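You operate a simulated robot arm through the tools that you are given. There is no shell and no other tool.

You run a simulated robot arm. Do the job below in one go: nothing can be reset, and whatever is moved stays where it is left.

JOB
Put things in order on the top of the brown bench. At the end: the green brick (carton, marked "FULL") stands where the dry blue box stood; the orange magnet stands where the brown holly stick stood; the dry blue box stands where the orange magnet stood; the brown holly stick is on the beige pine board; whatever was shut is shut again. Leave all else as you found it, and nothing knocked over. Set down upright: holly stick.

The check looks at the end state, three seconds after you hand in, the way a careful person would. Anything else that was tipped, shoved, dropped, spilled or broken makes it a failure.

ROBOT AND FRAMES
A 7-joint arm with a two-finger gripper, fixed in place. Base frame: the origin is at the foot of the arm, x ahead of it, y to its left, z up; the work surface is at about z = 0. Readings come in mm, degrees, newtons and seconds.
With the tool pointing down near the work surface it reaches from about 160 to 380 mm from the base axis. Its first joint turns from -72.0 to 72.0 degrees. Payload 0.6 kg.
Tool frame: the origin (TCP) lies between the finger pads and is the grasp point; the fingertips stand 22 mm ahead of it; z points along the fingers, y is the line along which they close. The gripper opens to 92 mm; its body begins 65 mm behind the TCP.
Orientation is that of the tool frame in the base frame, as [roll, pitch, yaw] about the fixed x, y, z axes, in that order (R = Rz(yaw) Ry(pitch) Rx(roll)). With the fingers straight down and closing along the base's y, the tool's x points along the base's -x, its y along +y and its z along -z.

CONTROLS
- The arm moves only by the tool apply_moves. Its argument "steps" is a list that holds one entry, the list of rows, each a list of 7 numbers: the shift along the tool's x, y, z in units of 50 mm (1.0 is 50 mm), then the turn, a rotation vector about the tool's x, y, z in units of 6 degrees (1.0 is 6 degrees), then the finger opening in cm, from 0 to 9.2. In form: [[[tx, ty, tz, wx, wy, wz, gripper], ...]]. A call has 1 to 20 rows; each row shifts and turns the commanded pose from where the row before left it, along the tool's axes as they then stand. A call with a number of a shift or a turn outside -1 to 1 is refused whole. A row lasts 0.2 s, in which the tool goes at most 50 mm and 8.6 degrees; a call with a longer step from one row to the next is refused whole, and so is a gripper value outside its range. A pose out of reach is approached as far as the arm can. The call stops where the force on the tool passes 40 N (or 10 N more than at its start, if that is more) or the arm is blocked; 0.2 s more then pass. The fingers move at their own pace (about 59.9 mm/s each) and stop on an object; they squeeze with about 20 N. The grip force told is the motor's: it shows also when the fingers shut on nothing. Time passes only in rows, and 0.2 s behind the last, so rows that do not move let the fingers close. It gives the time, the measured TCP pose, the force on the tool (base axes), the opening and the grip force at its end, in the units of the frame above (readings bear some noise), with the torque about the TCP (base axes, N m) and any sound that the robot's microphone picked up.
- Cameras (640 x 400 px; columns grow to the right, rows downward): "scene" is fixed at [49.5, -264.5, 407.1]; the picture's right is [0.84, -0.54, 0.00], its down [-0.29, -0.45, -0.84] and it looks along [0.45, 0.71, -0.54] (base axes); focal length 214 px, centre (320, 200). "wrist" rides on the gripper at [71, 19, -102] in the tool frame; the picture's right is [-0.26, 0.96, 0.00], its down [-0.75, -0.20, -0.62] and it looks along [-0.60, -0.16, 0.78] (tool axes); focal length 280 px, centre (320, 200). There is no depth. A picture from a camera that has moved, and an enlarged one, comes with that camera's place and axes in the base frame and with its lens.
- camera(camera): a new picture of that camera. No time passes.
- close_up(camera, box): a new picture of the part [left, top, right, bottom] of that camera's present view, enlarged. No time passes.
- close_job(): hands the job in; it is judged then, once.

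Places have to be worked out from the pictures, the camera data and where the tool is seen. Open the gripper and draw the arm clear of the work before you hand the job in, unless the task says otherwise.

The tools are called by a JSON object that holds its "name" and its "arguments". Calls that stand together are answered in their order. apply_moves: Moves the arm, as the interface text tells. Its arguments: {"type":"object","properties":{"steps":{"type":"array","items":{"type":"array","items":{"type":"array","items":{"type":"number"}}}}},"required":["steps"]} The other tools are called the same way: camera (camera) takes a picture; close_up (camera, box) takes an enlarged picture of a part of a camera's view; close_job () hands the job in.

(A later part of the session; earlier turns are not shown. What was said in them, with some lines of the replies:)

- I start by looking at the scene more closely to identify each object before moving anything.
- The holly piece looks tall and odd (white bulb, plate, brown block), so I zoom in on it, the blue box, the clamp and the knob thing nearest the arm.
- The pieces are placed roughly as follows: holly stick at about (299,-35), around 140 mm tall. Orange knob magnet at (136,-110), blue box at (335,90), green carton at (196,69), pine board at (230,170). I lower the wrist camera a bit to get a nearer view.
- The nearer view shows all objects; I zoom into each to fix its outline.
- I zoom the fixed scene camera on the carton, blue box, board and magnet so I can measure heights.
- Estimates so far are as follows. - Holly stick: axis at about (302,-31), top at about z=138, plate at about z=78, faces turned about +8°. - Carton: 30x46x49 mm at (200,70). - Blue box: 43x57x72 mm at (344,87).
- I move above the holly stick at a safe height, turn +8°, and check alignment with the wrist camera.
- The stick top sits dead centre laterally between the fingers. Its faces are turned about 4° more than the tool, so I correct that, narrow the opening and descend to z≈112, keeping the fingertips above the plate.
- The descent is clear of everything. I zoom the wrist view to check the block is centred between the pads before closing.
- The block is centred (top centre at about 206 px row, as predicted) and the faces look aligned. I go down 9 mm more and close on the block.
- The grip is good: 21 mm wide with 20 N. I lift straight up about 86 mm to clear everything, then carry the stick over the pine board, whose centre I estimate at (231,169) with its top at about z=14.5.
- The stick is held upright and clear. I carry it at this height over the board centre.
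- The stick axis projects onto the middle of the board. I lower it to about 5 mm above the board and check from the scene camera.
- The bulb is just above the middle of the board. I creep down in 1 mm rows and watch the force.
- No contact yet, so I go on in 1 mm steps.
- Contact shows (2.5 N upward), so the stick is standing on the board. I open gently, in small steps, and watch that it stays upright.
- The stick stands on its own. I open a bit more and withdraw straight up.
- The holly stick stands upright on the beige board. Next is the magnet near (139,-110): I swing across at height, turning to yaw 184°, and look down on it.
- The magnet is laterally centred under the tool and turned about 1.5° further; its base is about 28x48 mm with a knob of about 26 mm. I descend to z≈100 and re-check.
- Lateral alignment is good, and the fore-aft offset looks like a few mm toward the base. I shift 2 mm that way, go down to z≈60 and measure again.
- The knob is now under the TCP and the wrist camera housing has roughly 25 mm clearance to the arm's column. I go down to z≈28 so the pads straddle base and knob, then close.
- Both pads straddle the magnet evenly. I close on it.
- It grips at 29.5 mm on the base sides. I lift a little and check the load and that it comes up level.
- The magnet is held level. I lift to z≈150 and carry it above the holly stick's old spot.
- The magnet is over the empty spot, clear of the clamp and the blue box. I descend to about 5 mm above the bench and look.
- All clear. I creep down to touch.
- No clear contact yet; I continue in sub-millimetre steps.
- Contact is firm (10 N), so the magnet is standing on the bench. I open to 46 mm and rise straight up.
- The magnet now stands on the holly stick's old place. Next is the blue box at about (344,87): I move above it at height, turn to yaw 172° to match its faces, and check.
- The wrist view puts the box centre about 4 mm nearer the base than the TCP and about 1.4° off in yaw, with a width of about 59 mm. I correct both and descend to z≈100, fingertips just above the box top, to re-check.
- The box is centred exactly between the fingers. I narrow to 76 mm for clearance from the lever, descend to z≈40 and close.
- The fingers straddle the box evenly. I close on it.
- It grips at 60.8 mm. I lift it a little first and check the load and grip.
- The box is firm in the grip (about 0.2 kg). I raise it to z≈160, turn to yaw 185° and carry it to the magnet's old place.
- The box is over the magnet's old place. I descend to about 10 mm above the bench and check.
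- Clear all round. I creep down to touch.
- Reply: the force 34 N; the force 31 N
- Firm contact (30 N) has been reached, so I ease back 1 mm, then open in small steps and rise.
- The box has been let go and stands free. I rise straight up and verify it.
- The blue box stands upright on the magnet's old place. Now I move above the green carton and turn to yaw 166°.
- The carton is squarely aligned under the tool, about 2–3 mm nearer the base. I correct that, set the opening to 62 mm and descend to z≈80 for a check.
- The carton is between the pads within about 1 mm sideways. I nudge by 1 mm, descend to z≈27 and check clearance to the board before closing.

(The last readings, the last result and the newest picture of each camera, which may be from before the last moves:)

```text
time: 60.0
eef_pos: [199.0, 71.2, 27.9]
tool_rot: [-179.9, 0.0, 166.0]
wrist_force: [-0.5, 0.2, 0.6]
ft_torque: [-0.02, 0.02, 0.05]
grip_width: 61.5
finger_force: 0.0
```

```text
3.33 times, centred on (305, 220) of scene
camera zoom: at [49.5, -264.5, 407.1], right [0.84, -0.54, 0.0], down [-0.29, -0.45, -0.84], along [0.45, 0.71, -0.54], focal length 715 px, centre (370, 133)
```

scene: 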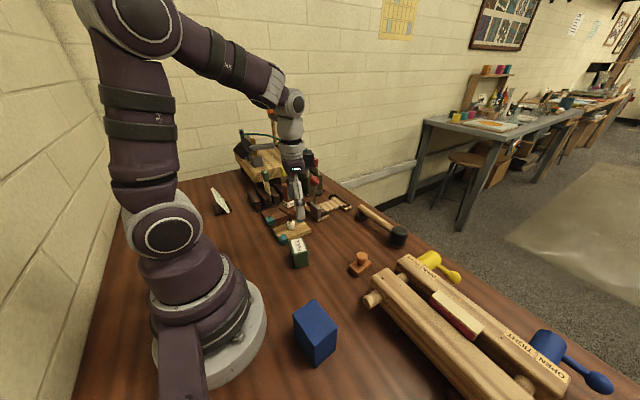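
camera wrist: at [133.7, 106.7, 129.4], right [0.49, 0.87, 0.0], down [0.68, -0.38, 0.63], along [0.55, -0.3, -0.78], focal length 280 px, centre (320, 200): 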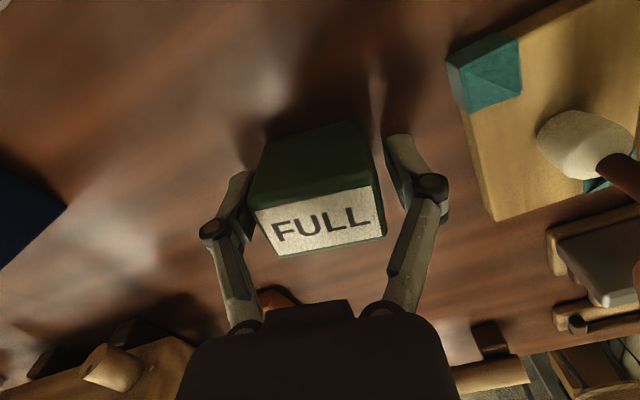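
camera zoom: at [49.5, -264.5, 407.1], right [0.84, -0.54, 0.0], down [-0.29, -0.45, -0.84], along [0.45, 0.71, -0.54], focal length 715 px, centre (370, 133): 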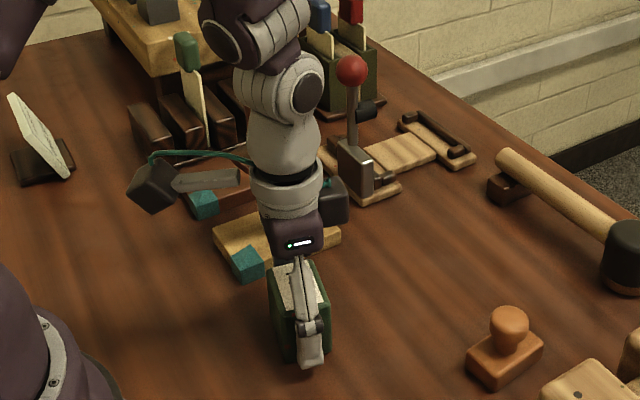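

The fingers are clear of the board, and the stick's foot is still in place. I close on the carton.

{"name": "apply_moves", "arguments": {"steps": [[[0, 0, 0, 0, 0, 0, 5.4], [0, 0, 0, 0, 0, 0, 4.8], [0, 0, 0, 0, 0, 0, 4.2], [0, 0, 0, 0, 0, 0, 3.4], [0, 0, 0, 0, 0, 0, 3.4]]]}}

{"name": "camera", "arguments": {"camera": "wrist"}}

```text
time: 61.2
eef_pos: [198.4, 70.7, 27.6]
tool_rot: [180.0, 0.0, 165.8]
wrist_force: [-0.6, -1.4, 8.2]
ft_torque: [-0.05, 0.02, 0.02]
grip_width: 49.1
finger_force: 20.2
```

```text
taken
camera wrist: at [133.7, 106.7, 129.6], right [0.49, 0.87, 0.0], down [0.68, -0.38, 0.63], along [0.55, -0.3, -0.78], focal length 280 px, centre (320, 200)
```

wrist: 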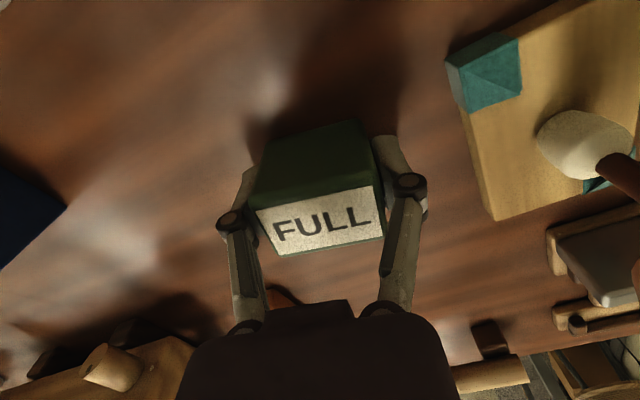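

It grips at 49 mm. I lift gently and check weight and level.

{"name": "apply_moves", "arguments": {"steps": [[[0, 0, -0.06, 0, 0, 0, 3.4], [0, 0, -0.14, 0, 0, 0, 3.4], [0, 0, -0.2, 0, 0, 0, 3.4], [0, 0, -0.2, 0, 0, 0, 3.4], [0, 0, 0, 0, 0, 0, 3.4], [0, 0, 0, 0, 0, 0, 3.4]]]}}

{"name": "close_up", "arguments": {"camera": "scene", "box": [240, 160, 370, 280]}}

{"name": "camera", "arguments": {"camera": "wrist"}}

```text
time: 62.6
eef_pos: [198.7, 71.7, 57.6]
tool_rot: [179.9, 0.0, 166.1]
wrist_force: [0.1, 0.7, 0.0]
ft_torque: [-0.05, 0.05, -0.02]
grip_width: 49.2
finger_force: 20.0
```

```text
3.33 times, centred on (305, 220) of scene
camera zoom: at [49.5, -264.5, 407.1], right [0.84, -0.54, 0.0], down [-0.29, -0.45, -0.84], along [0.45, 0.71, -0.54], focal length 715 px, centre (370, 133)
```

zoom: 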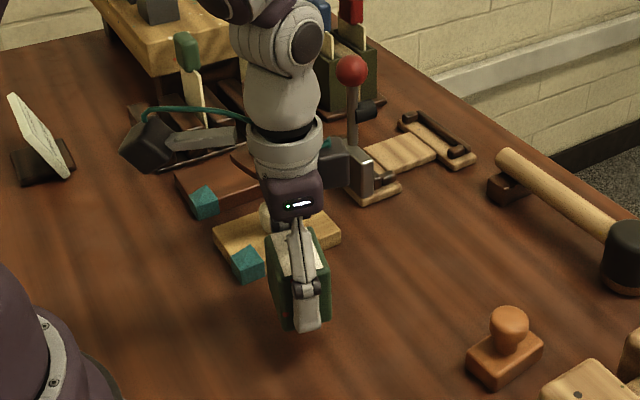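

```text
taken
camera wrist: at [134.8, 106.7, 159.9], right [0.49, 0.87, 0.0], down [0.68, -0.38, 0.62], along [0.55, -0.3, -0.78], focal length 280 px, centre (320, 200)
```

wrist: 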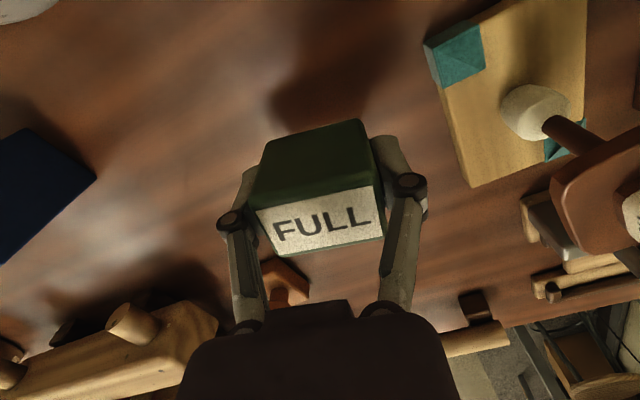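

The carton is level and secure. I raise it to z≈107 and carry it to the blue box's old place, keeping away from the holly stick and lever.

{"name": "apply_moves", "arguments": {"steps": [[[0, 0, -0.2, 0, 0, 0, 3.4], [0, 0, -0.3, 0, 0, 0, 3.4], [0, 0, -0.3, 0, 0, 0, 3.4], [0, 0, -0.2, 0, 0, 0, 3.4], [-0.206, 0, 0, 0, 0, 0, 3.4], [-0.412, 0, 0, 0, 0, 0, 3.4], [-0.412, 0, 0, 0, 0, 0, 3.4], [-0.206, 0, 0, 0, 0, 0, 3.4], [-0.175, 0.128, 0, 0, 0, 0, 3.4], [-0.35, 0.256, 0, 0, 0, 0, 3.4], [-0.35, 0.256, 0, 0, 0, 0, 3.4], [-0.35, 0.256, 0, 0, 0, 0, 3.4], [-0.175, 0.128, 0, 0, 0, 0, 3.4], [0, 0, 0, 0, 0, 0, 3.4], [0, 0, 0, 0, 0, 0, 3.4]]]}}

{"name": "camera", "arguments": {"camera": "scene"}}

{"name": "camera", "arguments": {"camera": "wrist"}}

```text
time: 65.8
eef_pos: [339.8, 88.7, 105.5]
tool_rot: [-180.0, 0.0, 166.1]
wrist_force: [-1.0, -1.1, -0.1]
ft_torque: [-0.01, 0.02, -0.01]
grip_width: 49.3
finger_force: 20.2
```

```text
taken
```

scene: 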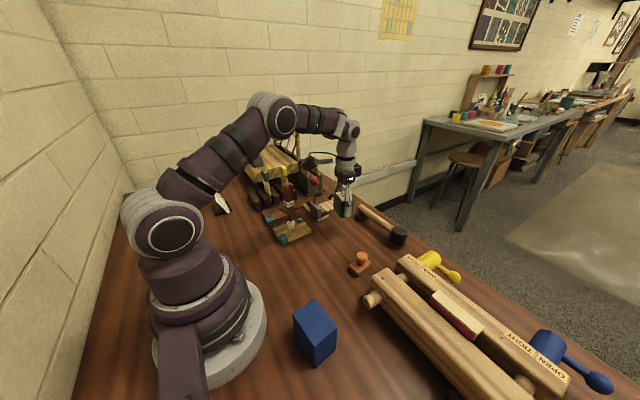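

```text
taken
camera wrist: at [275.4, 124.2, 208.3], right [0.49, 0.87, 0.0], down [0.68, -0.38, 0.62], along [0.55, -0.3, -0.78], focal length 280 px, centre (320, 200)
```

wrist: 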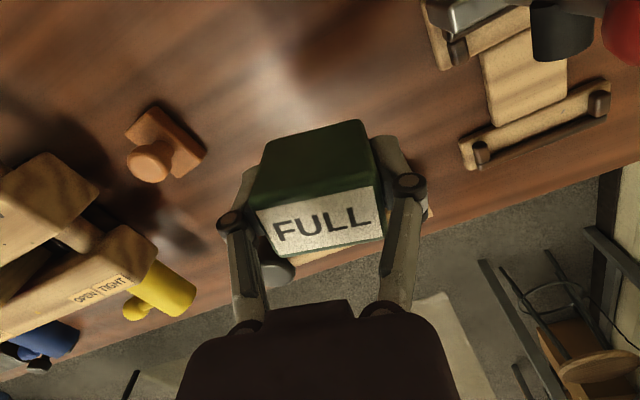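

The carton is over the blue box's old spot. I lower it to about 4 mm above the bench, then creep.

{"name": "apply_moves", "arguments": {"steps": [[[0, 0, 0.15, 0, 0, 0, 3.4], [0, 0, 0.3, 0, 0, 0, 3.4], [0, 0, 0.35, 0, 0, 0, 3.4], [0, 0, 0.35, 0, 0, 0, 3.4], [0, 0, 0.25, 0, 0, 0, 3.4], [0, 0, 0.12, 0, 0, 0, 3.4], [0, 0, 0, 0, 0, 0, 3.4], [0, 0, 0, 0, 0, 0, 3.4]]]}}

{"name": "close_up", "arguments": {"camera": "scene", "box": [290, 150, 420, 270]}}

```text
time: 67.6
eef_pos: [339.0, 88.8, 31.1]
tool_rot: [-180.0, 0.0, 166.0]
wrist_force: [0.5, 0.1, -0.5]
ft_torque: [0.0, 0.02, 0.01]
grip_width: 49.4
finger_force: 19.5
```

```text
3.33 times, centred on (355, 210) of scene
camera zoom: at [49.5, -264.5, 407.1], right [0.84, -0.54, 0.0], down [-0.29, -0.45, -0.84], along [0.45, 0.71, -0.54], focal length 715 px, centre (203, 167)
```

zoom: 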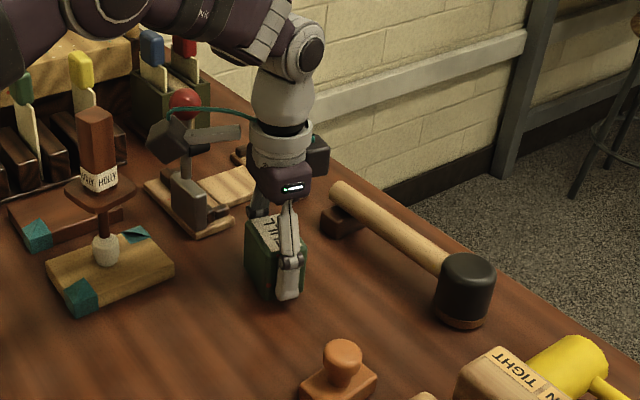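

The holly stick, lever and mallet are undisturbed. I creep down to touch.

{"name": "apply_moves", "arguments": {"steps": [[[0, 0, 0.03, 0, 0, 0, 3.4], [0, 0, 0.02, 0, 0, 0, 3.4], [0, 0, 0, 0, 0, 0, 3.4]]]}}

{"name": "apply_moves", "arguments": {"steps": [[[0, 0, 0.014, 0, 0, 0, 3.4], [0, 0, 0, 0, 0, 0, 3.4]]]}}

```text
time: 68.4
eef_pos: [340.7, 89.2, 29.0]
tool_rot: [-179.9, 0.0, 166.0]
wrist_force: [0.0, -1.0, -0.6]
ft_torque: [-0.03, 0.0, -0.01]
grip_width: 48.9
finger_force: 19.8
```

```text
time: 69.0
eef_pos: [340.8, 89.3, 28.6]
tool_rot: [180.0, 0.0, 166.0]
wrist_force: [0.3, 0.1, -1.8]
ft_torque: [-0.03, -0.02, 0.01]
grip_width: 49.3
finger_force: 20.0
```

No contact yet (commanded z≈27.9); I continue in 0.5–0.7 mm steps, one at a time.

{"name": "apply_moves", "arguments": {"steps": [[[0, 0, 0.012, 0, 0, 0, 3.4], [0, 0, 0, 0, 0, 0, 3.4]]]}}

```text
time: 69.6
eef_pos: [341.7, 89.3, 27.7]
tool_rot: [-180.0, 0.0, 166.0]
wrist_force: [0.7, 0.0, -1.2]
ft_torque: [-0.02, -0.01, -0.01]
grip_width: 49.4
finger_force: 19.8
```

Still no upward force, so I take another 0.5 mm step.

{"name": "apply_moves", "arguments": {"steps": [[[0, 0, 0.01, 0, 0, 0, 3.4], [0, 0, 0, 0, 0, 0, 3.4]]]}}

```text
time: 70.2
eef_pos: [340.8, 87.4, 28.1]
tool_rot: [180.0, 0.0, 166.0]
wrist_force: [-0.1, -0.4, -1.2]
ft_torque: [-0.04, -0.01, 0.04]
grip_width: 49.5
finger_force: 20.1
```

Still nothing (commanded z≈26.8); one more small step.

{"name": "apply_moves", "arguments": {"steps": [[[0, 0, 0.01, 0, 0, 0, 3.4], [0, 0, 0, 0, 0, 0, 3.4]]]}}

{"name": "close_up", "arguments": {"camera": "scene", "box": [310, 190, 390, 260]}}

```text
time: 70.8
eef_pos: [340.0, 89.2, 27.1]
tool_rot: [180.0, 0.1, 166.0]
wrist_force: [-2.7, -2.5, 15.3]
ft_torque: [-0.11, 0.1, 0.01]
grip_width: 49.4
finger_force: 20.0
```

```text
5.71 times, centred on (350, 225) of scene
camera zoom: at [49.5, -264.5, 407.1], right [0.84, -0.54, 0.0], down [-0.29, -0.45, -0.84], along [0.45, 0.71, -0.54], focal length 1226 px, centre (149, 57)
```

zoom: 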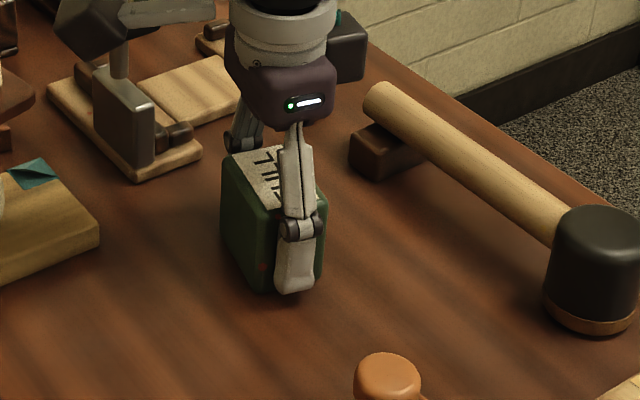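

The carton touches the bench firmly (15 N). I ease back slightly, open in small steps and check it before rising.

{"name": "apply_moves", "arguments": {"steps": [[[0, 0, -0.008, 0, 0, 0, 3.4], [0, 0, 0, 0, 0, 0, 4.7], [0, 0, 0, 0, 0, 0, 5.0], [0, 0, 0, 0, 0, 0, 5.5], [0, 0, 0, 0, 0, 0, 6.2], [0, 0, 0, 0, 0, 0, 6.2]]]}}

{"name": "camera", "arguments": {"camera": "wrist"}}

{"name": "close_up", "arguments": {"camera": "scene", "box": [310, 190, 390, 260]}}

```text
time: 72.2
eef_pos: [339.9, 89.6, 26.8]
tool_rot: [179.9, 0.0, 166.0]
wrist_force: [-0.1, -0.6, -0.5]
ft_torque: [0.02, -0.01, 0.01]
grip_width: 62.2
finger_force: 0.1
```

```text
taken
camera wrist: at [275.3, 124.9, 129.6], right [0.49, 0.87, 0.0], down [0.68, -0.38, 0.62], along [0.55, -0.3, -0.78], focal length 280 px, centre (320, 200)
```

wrist: 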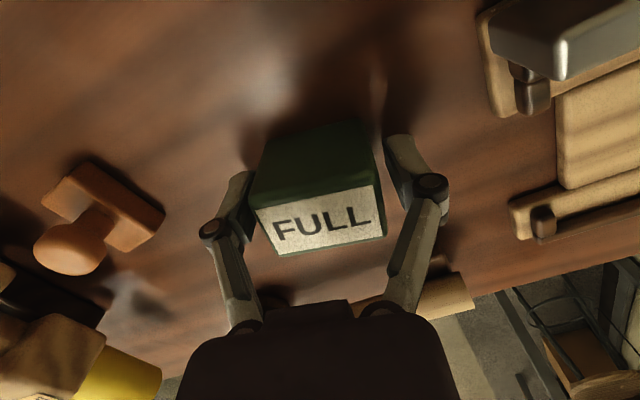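

```text
5.71 times, centred on (350, 225) of scene
camera zoom: at [49.5, -264.5, 407.1], right [0.84, -0.54, 0.0], down [-0.29, -0.45, -0.84], along [0.45, 0.71, -0.54], focal length 1226 px, centre (149, 57)
```

zoom: 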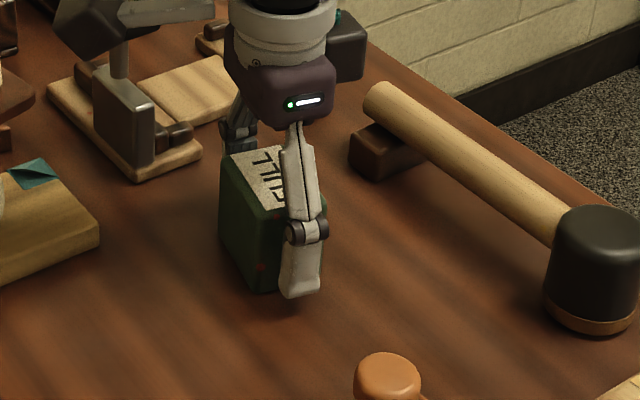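

The carton is free and standing. I rise straight up to z≈230 and draw the arm back toward the middle, away from everything.

{"name": "apply_moves", "arguments": {"steps": [[[0, 0, -0.2, 0, 0, 0, 6.2], [0, 0, -0.4, 0, 0, 0, 6.2], [0, 0, -0.6, 0, 0, 0, 6.2], [0, 0, -0.7, 0, 0, 0, 6.2], [0, 0, -0.7, 0, 0, 0, 6.2], [0, 0, -0.7, 0, 0, 0, 6.2], [0, 0, -0.7, 0, 0, 0, 6.2], [0.5, -0.4, -0.1, 0, 0, 0, 6.2], [0.6, -0.5, -0.2, 0, 0, 0, 6.2], [0.6, -0.5, -0.4, 0, 0, 0, 6.2], [0.5, -0.4, -0.4, 0, 0, 0, 6.2], [0, 0, 0, 0, 0, 0, 6.2]]]}}

{"name": "camera", "arguments": {"camera": "scene"}}

{"name": "camera", "arguments": {"camera": "wrist"}}

{"name": "close_up", "arguments": {"camera": "scene", "box": [220, 150, 420, 280]}}

```text
time: 74.8
eef_pos: [210.3, 23.9, 281.0]
tool_rot: [-179.9, 0.1, 166.0]
wrist_force: [0.6, -0.6, 0.0]
ft_torque: [-0.02, 0.0, -0.02]
grip_width: 62.1
finger_force: 0.1
```

```text
taken
```

scene: 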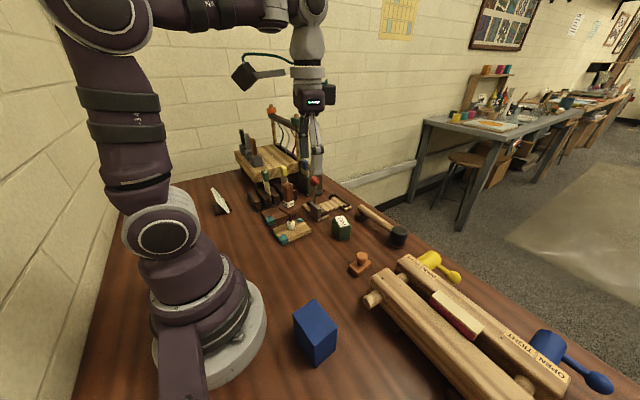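

```text
taken
camera wrist: at [146.3, 59.7, 382.7], right [0.49, 0.87, 0.0], down [0.68, -0.38, 0.63], along [0.55, -0.31, -0.78], focal length 280 px, centre (320, 200)
```

wrist: 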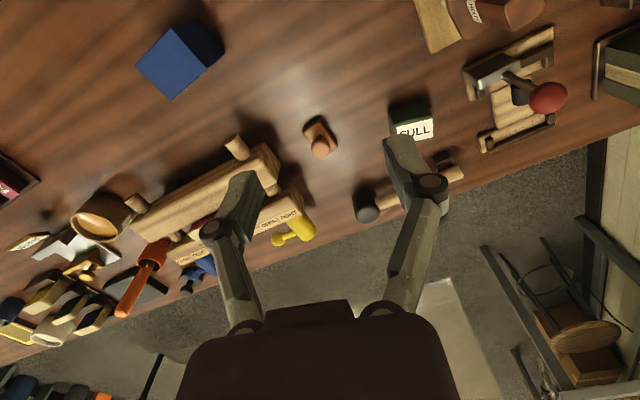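

```text
3.08 times, centred on (320, 215) of scene
camera zoom: at [49.5, -264.5, 407.1], right [0.84, -0.54, 0.0], down [-0.29, -0.45, -0.84], along [0.45, 0.71, -0.54], focal length 660 px, centre (320, 154)
```

zoom: 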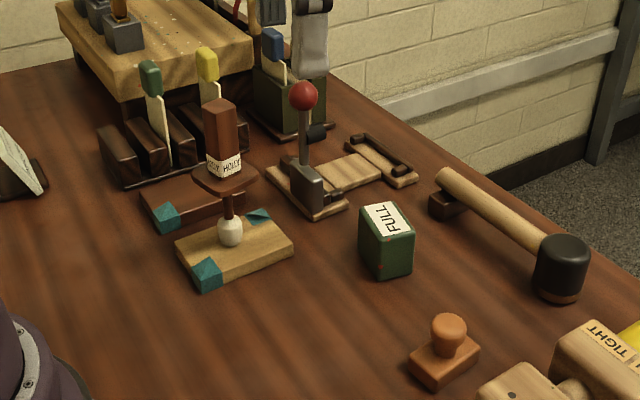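

All four pieces appear in place. I zoom in to double-check the magnet's position against the holly stick's old spot, and the state of everything else.

{"name": "close_up", "arguments": {"camera": "scene", "box": [330, 215, 394, 275]}}

{"name": "close_up", "arguments": {"camera": "scene", "box": [320, 195, 420, 285]}}

{"name": "close_up", "arguments": {"camera": "wrist", "box": [280, 90, 460, 200]}}

{"name": "close_up", "arguments": {"camera": "scene", "box": [255, 165, 345, 250]}}

```text
6.67 times, centred on (362, 245) of scene
camera zoom: at [49.5, -264.5, 407.1], right [0.84, -0.54, 0.0], down [-0.29, -0.45, -0.84], along [0.45, 0.71, -0.54], focal length 1430 px, centre (40, -100)
```

zoom: 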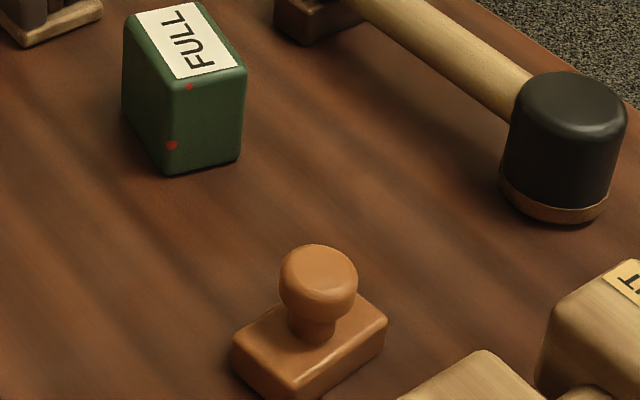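

```text
4.44 times, centred on (370, 240) of scene
camera zoom: at [49.5, -264.5, 407.1], right [0.84, -0.54, 0.0], down [-0.29, -0.45, -0.84], along [0.45, 0.71, -0.54], focal length 953 px, centre (98, 22)
```

zoom: 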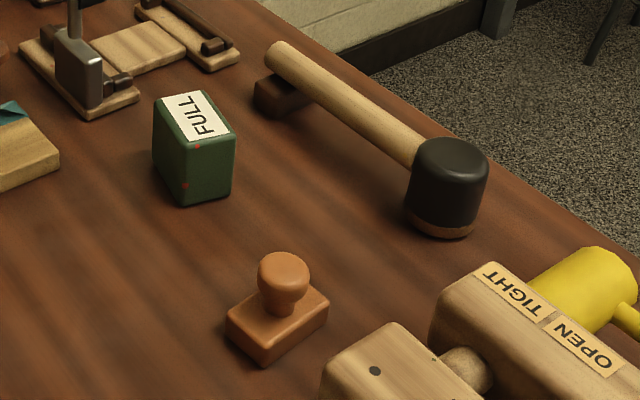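

```text
3.56 times, centred on (370, 145) of wrist
camera zoom: at [146.3, 59.7, 382.7], right [0.49, 0.87, 0.0], down [0.68, -0.38, 0.63], along [0.55, -0.31, -0.78], focal length 997 px, centre (142, 396)
```

zoom: 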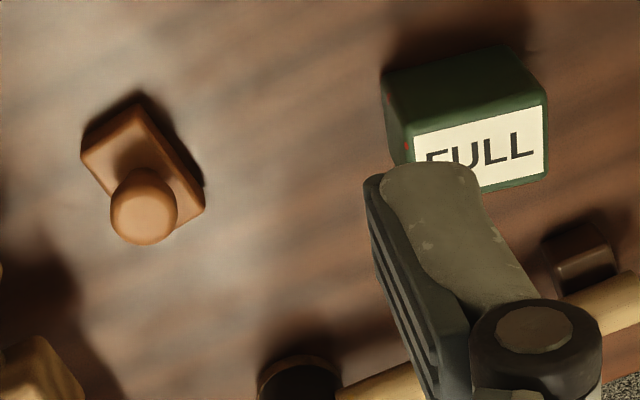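

```text
4.71 times, centred on (300, 208) of scene
camera zoom: at [49.5, -264.5, 407.1], right [0.84, -0.54, 0.0], down [-0.29, -0.45, -0.84], along [0.45, 0.71, -0.54], focal length 1009 px, centre (414, 165)
```

zoom: 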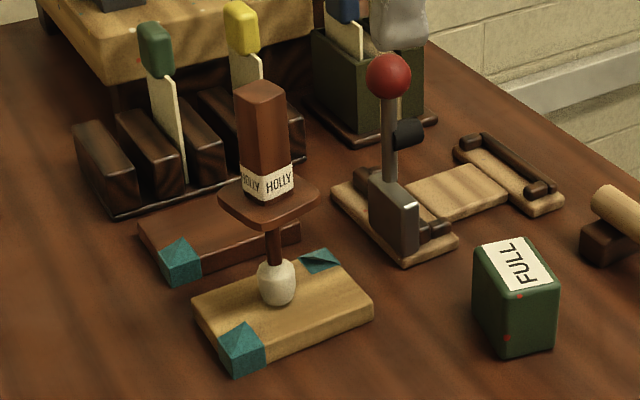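

Comparing scene pictures, the carton and blue box are within about 4 mm of their targets. The magnet sits about 9 mm too far out in x compared with where the holly stick's foot was (both cameras agree). I go back to it to shift it about 8 mm toward the base.

{"name": "apply_moves", "arguments": {"steps": [[[0, 0, 0, 0, 0, -0.808, 6], [0, 0, 0, 0, 0, -0.808, 6], [0, 0, 0, 0, 0, -0.808, 6], [0, 0, 0, 0, 0, -0.809, 6], [-0.4405, -0.3295, 0, 0, 0, 0, 6], [-0.4405, -0.3295, 0, 0, 0, 0, 6], [-0.4405, -0.3295, 0, 0, 0, 0, 6], [-0.4405, -0.3295, 0, 0, 0, 0, 6], [0, 0, 0.6, 0, 0, 0, 6], [0, 0, 0.7, 0, 0, 0, 6], [0, 0, 0.7, 0, 0, 0, 6], [0, 0, 0.7, 0, 0, 0, 6], [0, 0, 0.6, 0, 0, 0, 6], [0, 0, 0.3, 0, 0, 0, 6], [0, 0, 0, 0, 0, 0, 6], [0, 0, 0, 0, 0, 0, 6]]]}}

{"name": "camera", "arguments": {"camera": "wrist"}}

{"name": "close_up", "arguments": {"camera": "wrist", "box": [200, 40, 440, 240]}}

```text
time: 78.2
eef_pos: [306.1, -28.6, 105.2]
tool_rot: [-180.0, 0.0, -174.6]
wrist_force: [0.4, 0.3, -0.7]
ft_torque: [-0.02, -0.05, 0.04]
grip_width: 60.2
finger_force: 0.0
```

```text
taken
camera wrist: at [233.7, -15.9, 207.5], right [0.17, 0.99, 0.0], down [0.77, -0.13, 0.63], along [0.62, -0.11, -0.78], focal length 280 px, centre (320, 200)
```

wrist: 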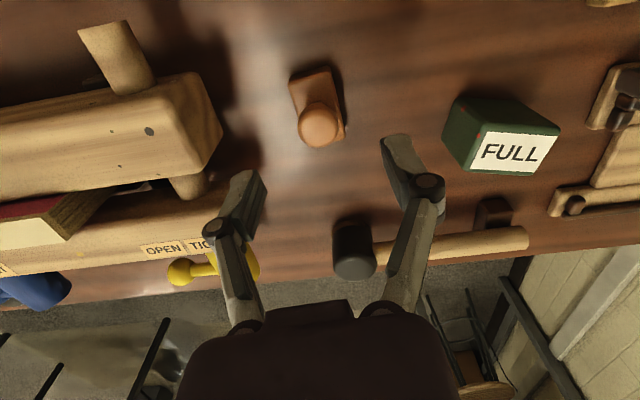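

```text
2.00 times, centred on (320, 140) of wrist
camera zoom: at [233.7, -15.9, 207.5], right [0.17, 0.99, 0.0], down [0.77, -0.13, 0.63], along [0.62, -0.11, -0.78], focal length 561 px, centre (320, 320)
```

zoom: 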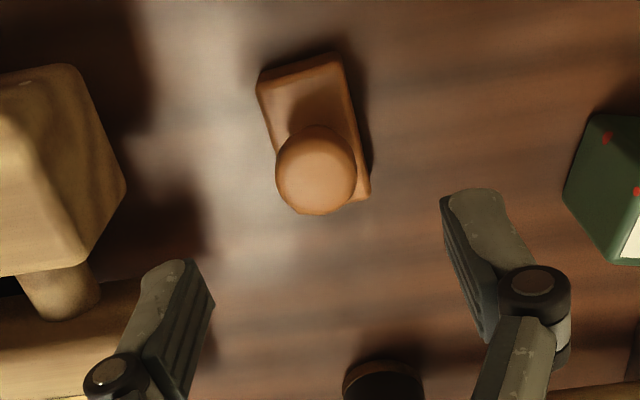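

The magnet is well centred. I narrow the fingers to 46 mm for clearance from the clamp, descend to z≈28, and look again.

{"name": "apply_moves", "arguments": {"steps": [[[0, -0.02, 0, 0, 0, 0, 4.8], [0, 0, 0.3, 0, 0, 0, 4.8], [0, 0, 0.4, 0, 0, 0, 4.8], [0, 0, 0.4, 0, 0, 0, 4.8], [0, 0, 0.3, 0, 0, 0, 4.8], [0, 0, 0.08, 0, 0, 0, 4.8], [0, 0, 0, 0, 0, 0, 4.8]]]}}

{"name": "camera", "arguments": {"camera": "wrist"}}

```text
time: 79.8
eef_pos: [304.0, -32.1, 27.3]
tool_rot: [180.0, -0.1, -174.6]
wrist_force: [0.0, -0.9, 1.1]
ft_torque: [-0.01, 0.02, 0.0]
grip_width: 48.1
finger_force: 0.0
```

```text
taken
camera wrist: at [231.1, -19.3, 129.7], right [0.17, 0.99, 0.0], down [0.77, -0.13, 0.63], along [0.62, -0.11, -0.78], focal length 280 px, centre (320, 200)
```

wrist: 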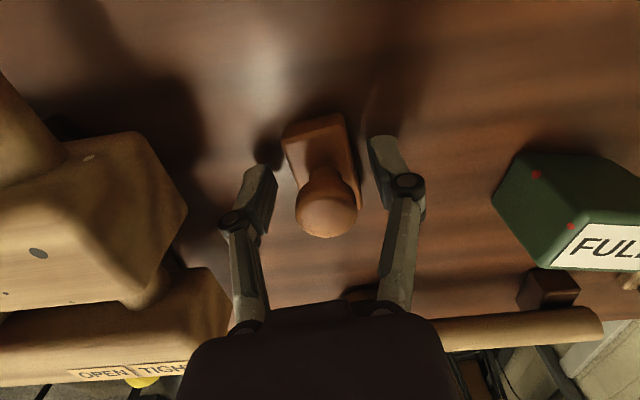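

The magnet is about 2–3 mm toward +y of the centre line; I shift 2 mm, then close.

{"name": "apply_moves", "arguments": {"steps": [[[0, 0.045, 0, 0, 0, 0, 4.8], [0, 0, 0, 0, 0, 0, 4.8], [0, 0, 0, 0, 0, 0, 3.6], [0, 0, 0, 0, 0, 0, 3.0], [0, 0, 0, 0, 0, 0, 2.0], [0, 0, 0, 0, 0, 0, 1.0], [0, 0, 0, 0, 0, 0, 1.0]]]}}

{"name": "camera", "arguments": {"camera": "wrist"}}

```text
time: 81.4
eef_pos: [304.1, -29.5, 27.9]
tool_rot: [180.0, 0.0, -174.6]
wrist_force: [-1.1, 0.1, 2.5]
ft_torque: [-0.01, 0.03, 0.01]
grip_width: 29.3
finger_force: 20.1
```

```text
taken
camera wrist: at [231.2, -16.7, 129.7], right [0.17, 0.99, 0.0], down [0.77, -0.13, 0.63], along [0.62, -0.11, -0.78], focal length 280 px, centre (320, 200)
```

wrist: 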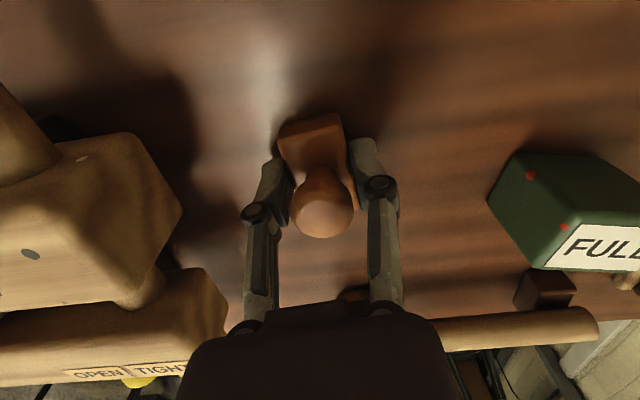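

It is gripped again at 29.3 mm. I lift 6 mm, shift 7 mm toward the base, and lower until it touches.

{"name": "apply_moves", "arguments": {"steps": [[[0, 0, -0.06, 0, 0, 0, 1.0], [0, 0, -0.06, 0, 0, 0, 1.0], [0, 0, 0, 0, 0, 0, 1.0], [0.07, 0, 0, 0, 0, 0, 1.0], [0.07, 0, 0, 0, 0, 0, 1.0], [0, 0, 0, 0, 0, 0, 1.0], [0, 0, 0.05, 0, 0, 0, 1.0], [0, 0, 0.05, 0, 0, 0, 1.0], [0, 0, 0, 0, 0, 0, 1.0]]]}}

{"name": "camera", "arguments": {"camera": "wrist"}}

{"name": "close_up", "arguments": {"camera": "scene", "box": [320, 195, 420, 285]}}

```text
time: 83.4
eef_pos: [299.0, -30.1, 30.1]
tool_rot: [180.0, 0.0, -174.7]
wrist_force: [-0.2, -0.1, -0.7]
ft_torque: [0.01, 0.01, 0.0]
grip_width: 29.6
finger_force: 20.3
```

```text
taken
camera wrist: at [225.5, -17.4, 131.7], right [0.17, 0.99, 0.0], down [0.77, -0.13, 0.63], along [0.62, -0.11, -0.78], focal length 280 px, centre (320, 200)
```

wrist: 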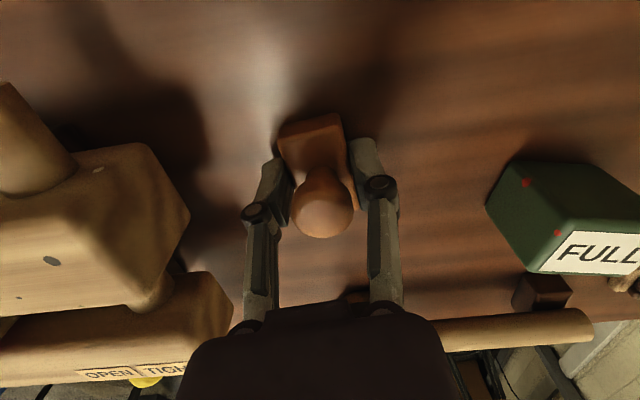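

```text
4.44 times, centred on (370, 240) of scene
camera zoom: at [49.5, -264.5, 407.1], right [0.84, -0.54, 0.0], down [-0.29, -0.45, -0.84], along [0.45, 0.71, -0.54], focal length 953 px, centre (98, 22)
```

zoom: 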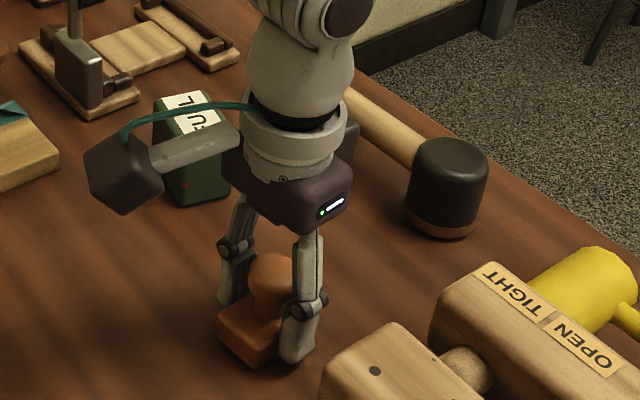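

The magnet has moved as wanted. I creep down to contact.

{"name": "apply_moves", "arguments": {"steps": [[[0, 0, 0.014, 0, 0, 0, 1.0], [0, 0, 0, 0, 0, 0, 1.0]]]}}

{"name": "apply_moves", "arguments": {"steps": [[[0, 0, 0.012, 0, 0, 0, 1.0], [0, 0, 0, 0, 0, 0, 1.0]]]}}

```text
time: 84.0
eef_pos: [298.9, -29.3, 27.3]
tool_rot: [-179.9, 0.0, -174.5]
wrist_force: [-0.2, -0.4, -0.5]
ft_torque: [0.0, -0.01, 0.01]
grip_width: 29.4
finger_force: 19.6
```

```text
time: 84.6
eef_pos: [298.4, -30.0, 27.7]
tool_rot: [179.9, 0.0, -174.7]
wrist_force: [-5.9, 0.0, 15.9]
ft_torque: [0.01, 0.11, 0.0]
grip_width: 29.3
finger_force: 20.1
```

Contact is firm (16 N). I open gently and rise straight up, then draw back.

{"name": "apply_moves", "arguments": {"steps": [[[0, 0, -0.008, 0, 0, 0, 1.0], [0, 0, 0, 0, 0, 0, 2.8], [0, 0, 0, 0, 0, 0, 3.2], [0, 0, 0, 0, 0, 0, 4.0], [0, 0, 0, 0, 0, 0, 4.8], [0, 0, 0, 0, 0, 0, 4.8], [0, 0, -0.2, 0, 0, 0, 4.8], [0, 0, -0.4, 0, 0, 0, 4.8], [0, 0, -0.6, 0, 0, 0, 4.8], [0, 0, -0.8, 0, 0, 0, 4.8], [0, 0, -0.8, 0, 0, 0, 4.8], [0, 0, -0.8, 0, 0, 0, 4.8], [0, 0, -0.6, 0, 0, 0, 4.8], [0, 0, 0, 0, 0, 0, 4.8]]]}}

{"name": "close_up", "arguments": {"camera": "scene", "box": [320, 195, 420, 285]}}

{"name": "camera", "arguments": {"camera": "scene"}}

```text
time: 87.6
eef_pos: [296.1, -26.7, 235.1]
tool_rot: [-180.0, 0.0, -174.6]
wrist_force: [-0.8, 0.2, 0.0]
ft_torque: [0.01, 0.01, 0.01]
grip_width: 47.9
finger_force: 0.1
```

```text
4.44 times, centred on (370, 240) of scene
camera zoom: at [49.5, -264.5, 407.1], right [0.84, -0.54, 0.0], down [-0.29, -0.45, -0.84], along [0.45, 0.71, -0.54], focal length 953 px, centre (98, 22)
```

zoom: 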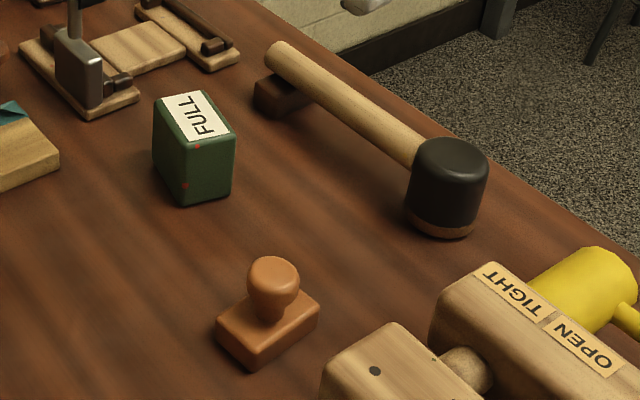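

```text
taken
```

scene: 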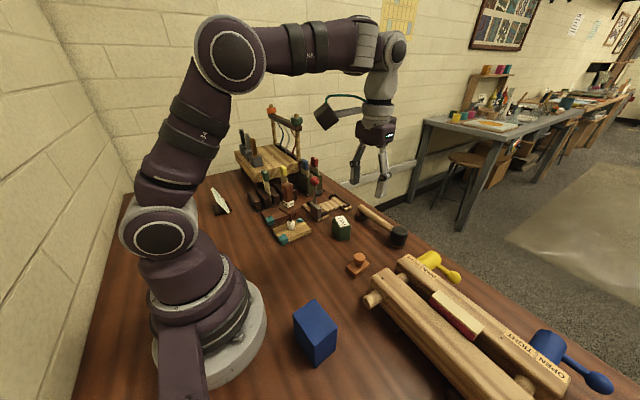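

The magnet's base now sits right where the holly stick's foot was (about 268,330 px against 267,335 px). I open the gripper fully and withdraw the arm to its starting area, then take final pictures.

{"name": "apply_moves", "arguments": {"steps": [[[0.4, 0.05, -0.4, 0, 0, 0, 6], [0.5, 0.1, -0.4, 0, 0, 0, 8], [0.5, 0.1, -0.4, 0, 0, 0, 9.2], [0.4, 0.1, -0.3, 0, 0, 0, 9.2], [0, 0, 0, 0, 0, 0, 9.2], [0, 0, 0, 0, 0, 0, 9.2], [0, 0, 0, 0, 0, 0, 9.2]]]}}

{"name": "camera", "arguments": {"camera": "scene"}}

{"name": "camera", "arguments": {"camera": "wrist"}}

{"name": "close_up", "arguments": {"camera": "scene", "box": [220, 150, 420, 280]}}

{"name": "close_up", "arguments": {"camera": "scene", "box": [280, 220, 620, 400]}}

```text
time: 89.2
eef_pos: [208.7, -19.7, 312.2]
tool_rot: [-180.0, 0.0, -174.6]
wrist_force: [0.5, 0.0, -0.3]
ft_torque: [-0.01, -0.03, 0.01]
grip_width: 92.2
finger_force: 0.0
```

```text
taken
```

scene: 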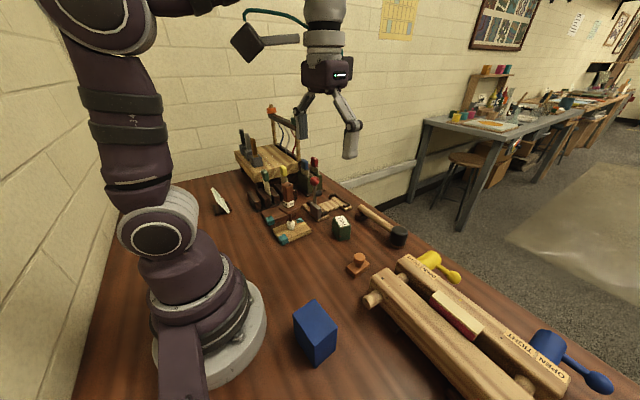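

```text
taken
camera wrist: at [135.5, -7.0, 414.7], right [0.17, 0.99, 0.0], down [0.77, -0.13, 0.62], along [0.62, -0.11, -0.78], focal length 280 px, centre (320, 200)
```

wrist: 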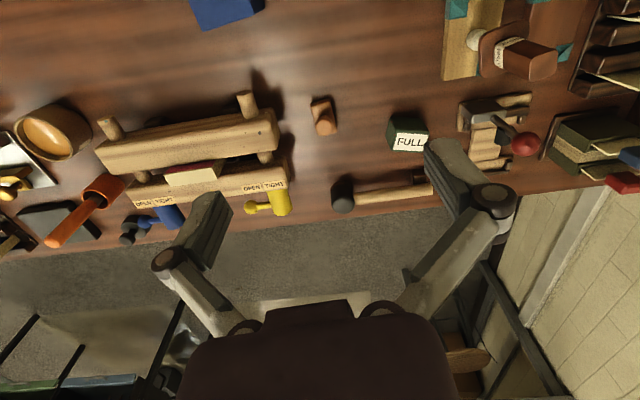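

```text
3.08 times, centred on (320, 215) of scene
camera zoom: at [49.5, -264.5, 407.1], right [0.84, -0.54, 0.0], down [-0.29, -0.45, -0.84], along [0.45, 0.71, -0.54], focal length 660 px, centre (320, 154)
```

zoom: 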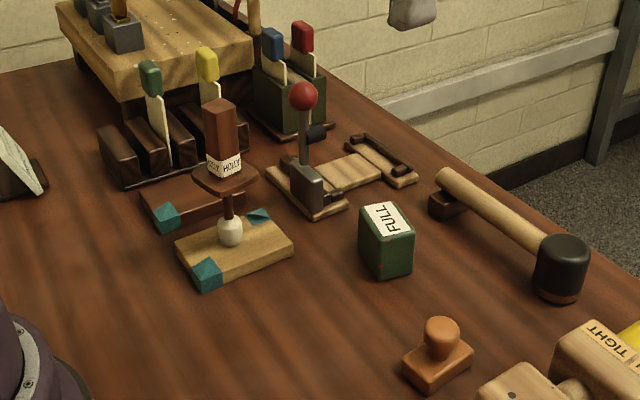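

```text
1.88 times, centred on (450, 310) of scene
camera zoom: at [49.5, -264.5, 407.1], right [0.84, -0.54, 0.0], down [-0.29, -0.45, -0.84], along [0.45, 0.71, -0.54], focal length 404 px, centre (75, -7)
```

zoom: 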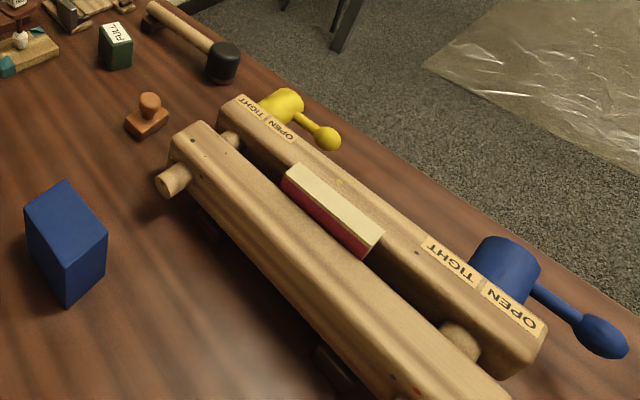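

Everything is in place.
- The holly stick stands upright on the beige board.
- The magnet stands at the stick's old spot.
- The blue box stands at the magnet's old spot.
- The FULL carton stands at the box's old spot.

The clamp, lever, mallet and racks look unchanged, and nothing that was shut was opened. The gripper is open and the arm is clear, so I hand in.

{"name": "close_job", "arguments": {}}

```text
The job is handed in.
```

The bench is set out as asked and the job is handed in. I don't have the check's result. The last pictures, taken with the arm clear, show:

- **Holly stick:** it stands upright on the beige pine board, near the middle.
- **Orange magnet:** it stands where the holly stick stood. I first set it down about 9 mm off, so I picked it up again and moved it; it is now within a few mm.
- **Blue box:** it stands upright where the magnet stood, within about 4 mm.
- **Green "FULL" carton:** it stands upright where the blue box stood, within about 4 mm. I kept it level while carrying it.

Nothing else was touched, and the clamp, lever, mallet and racks look as they did at the start. I opened nothing that was shut, so nothing needed shutting again. The offsets are my own estimates from the camera pictures.
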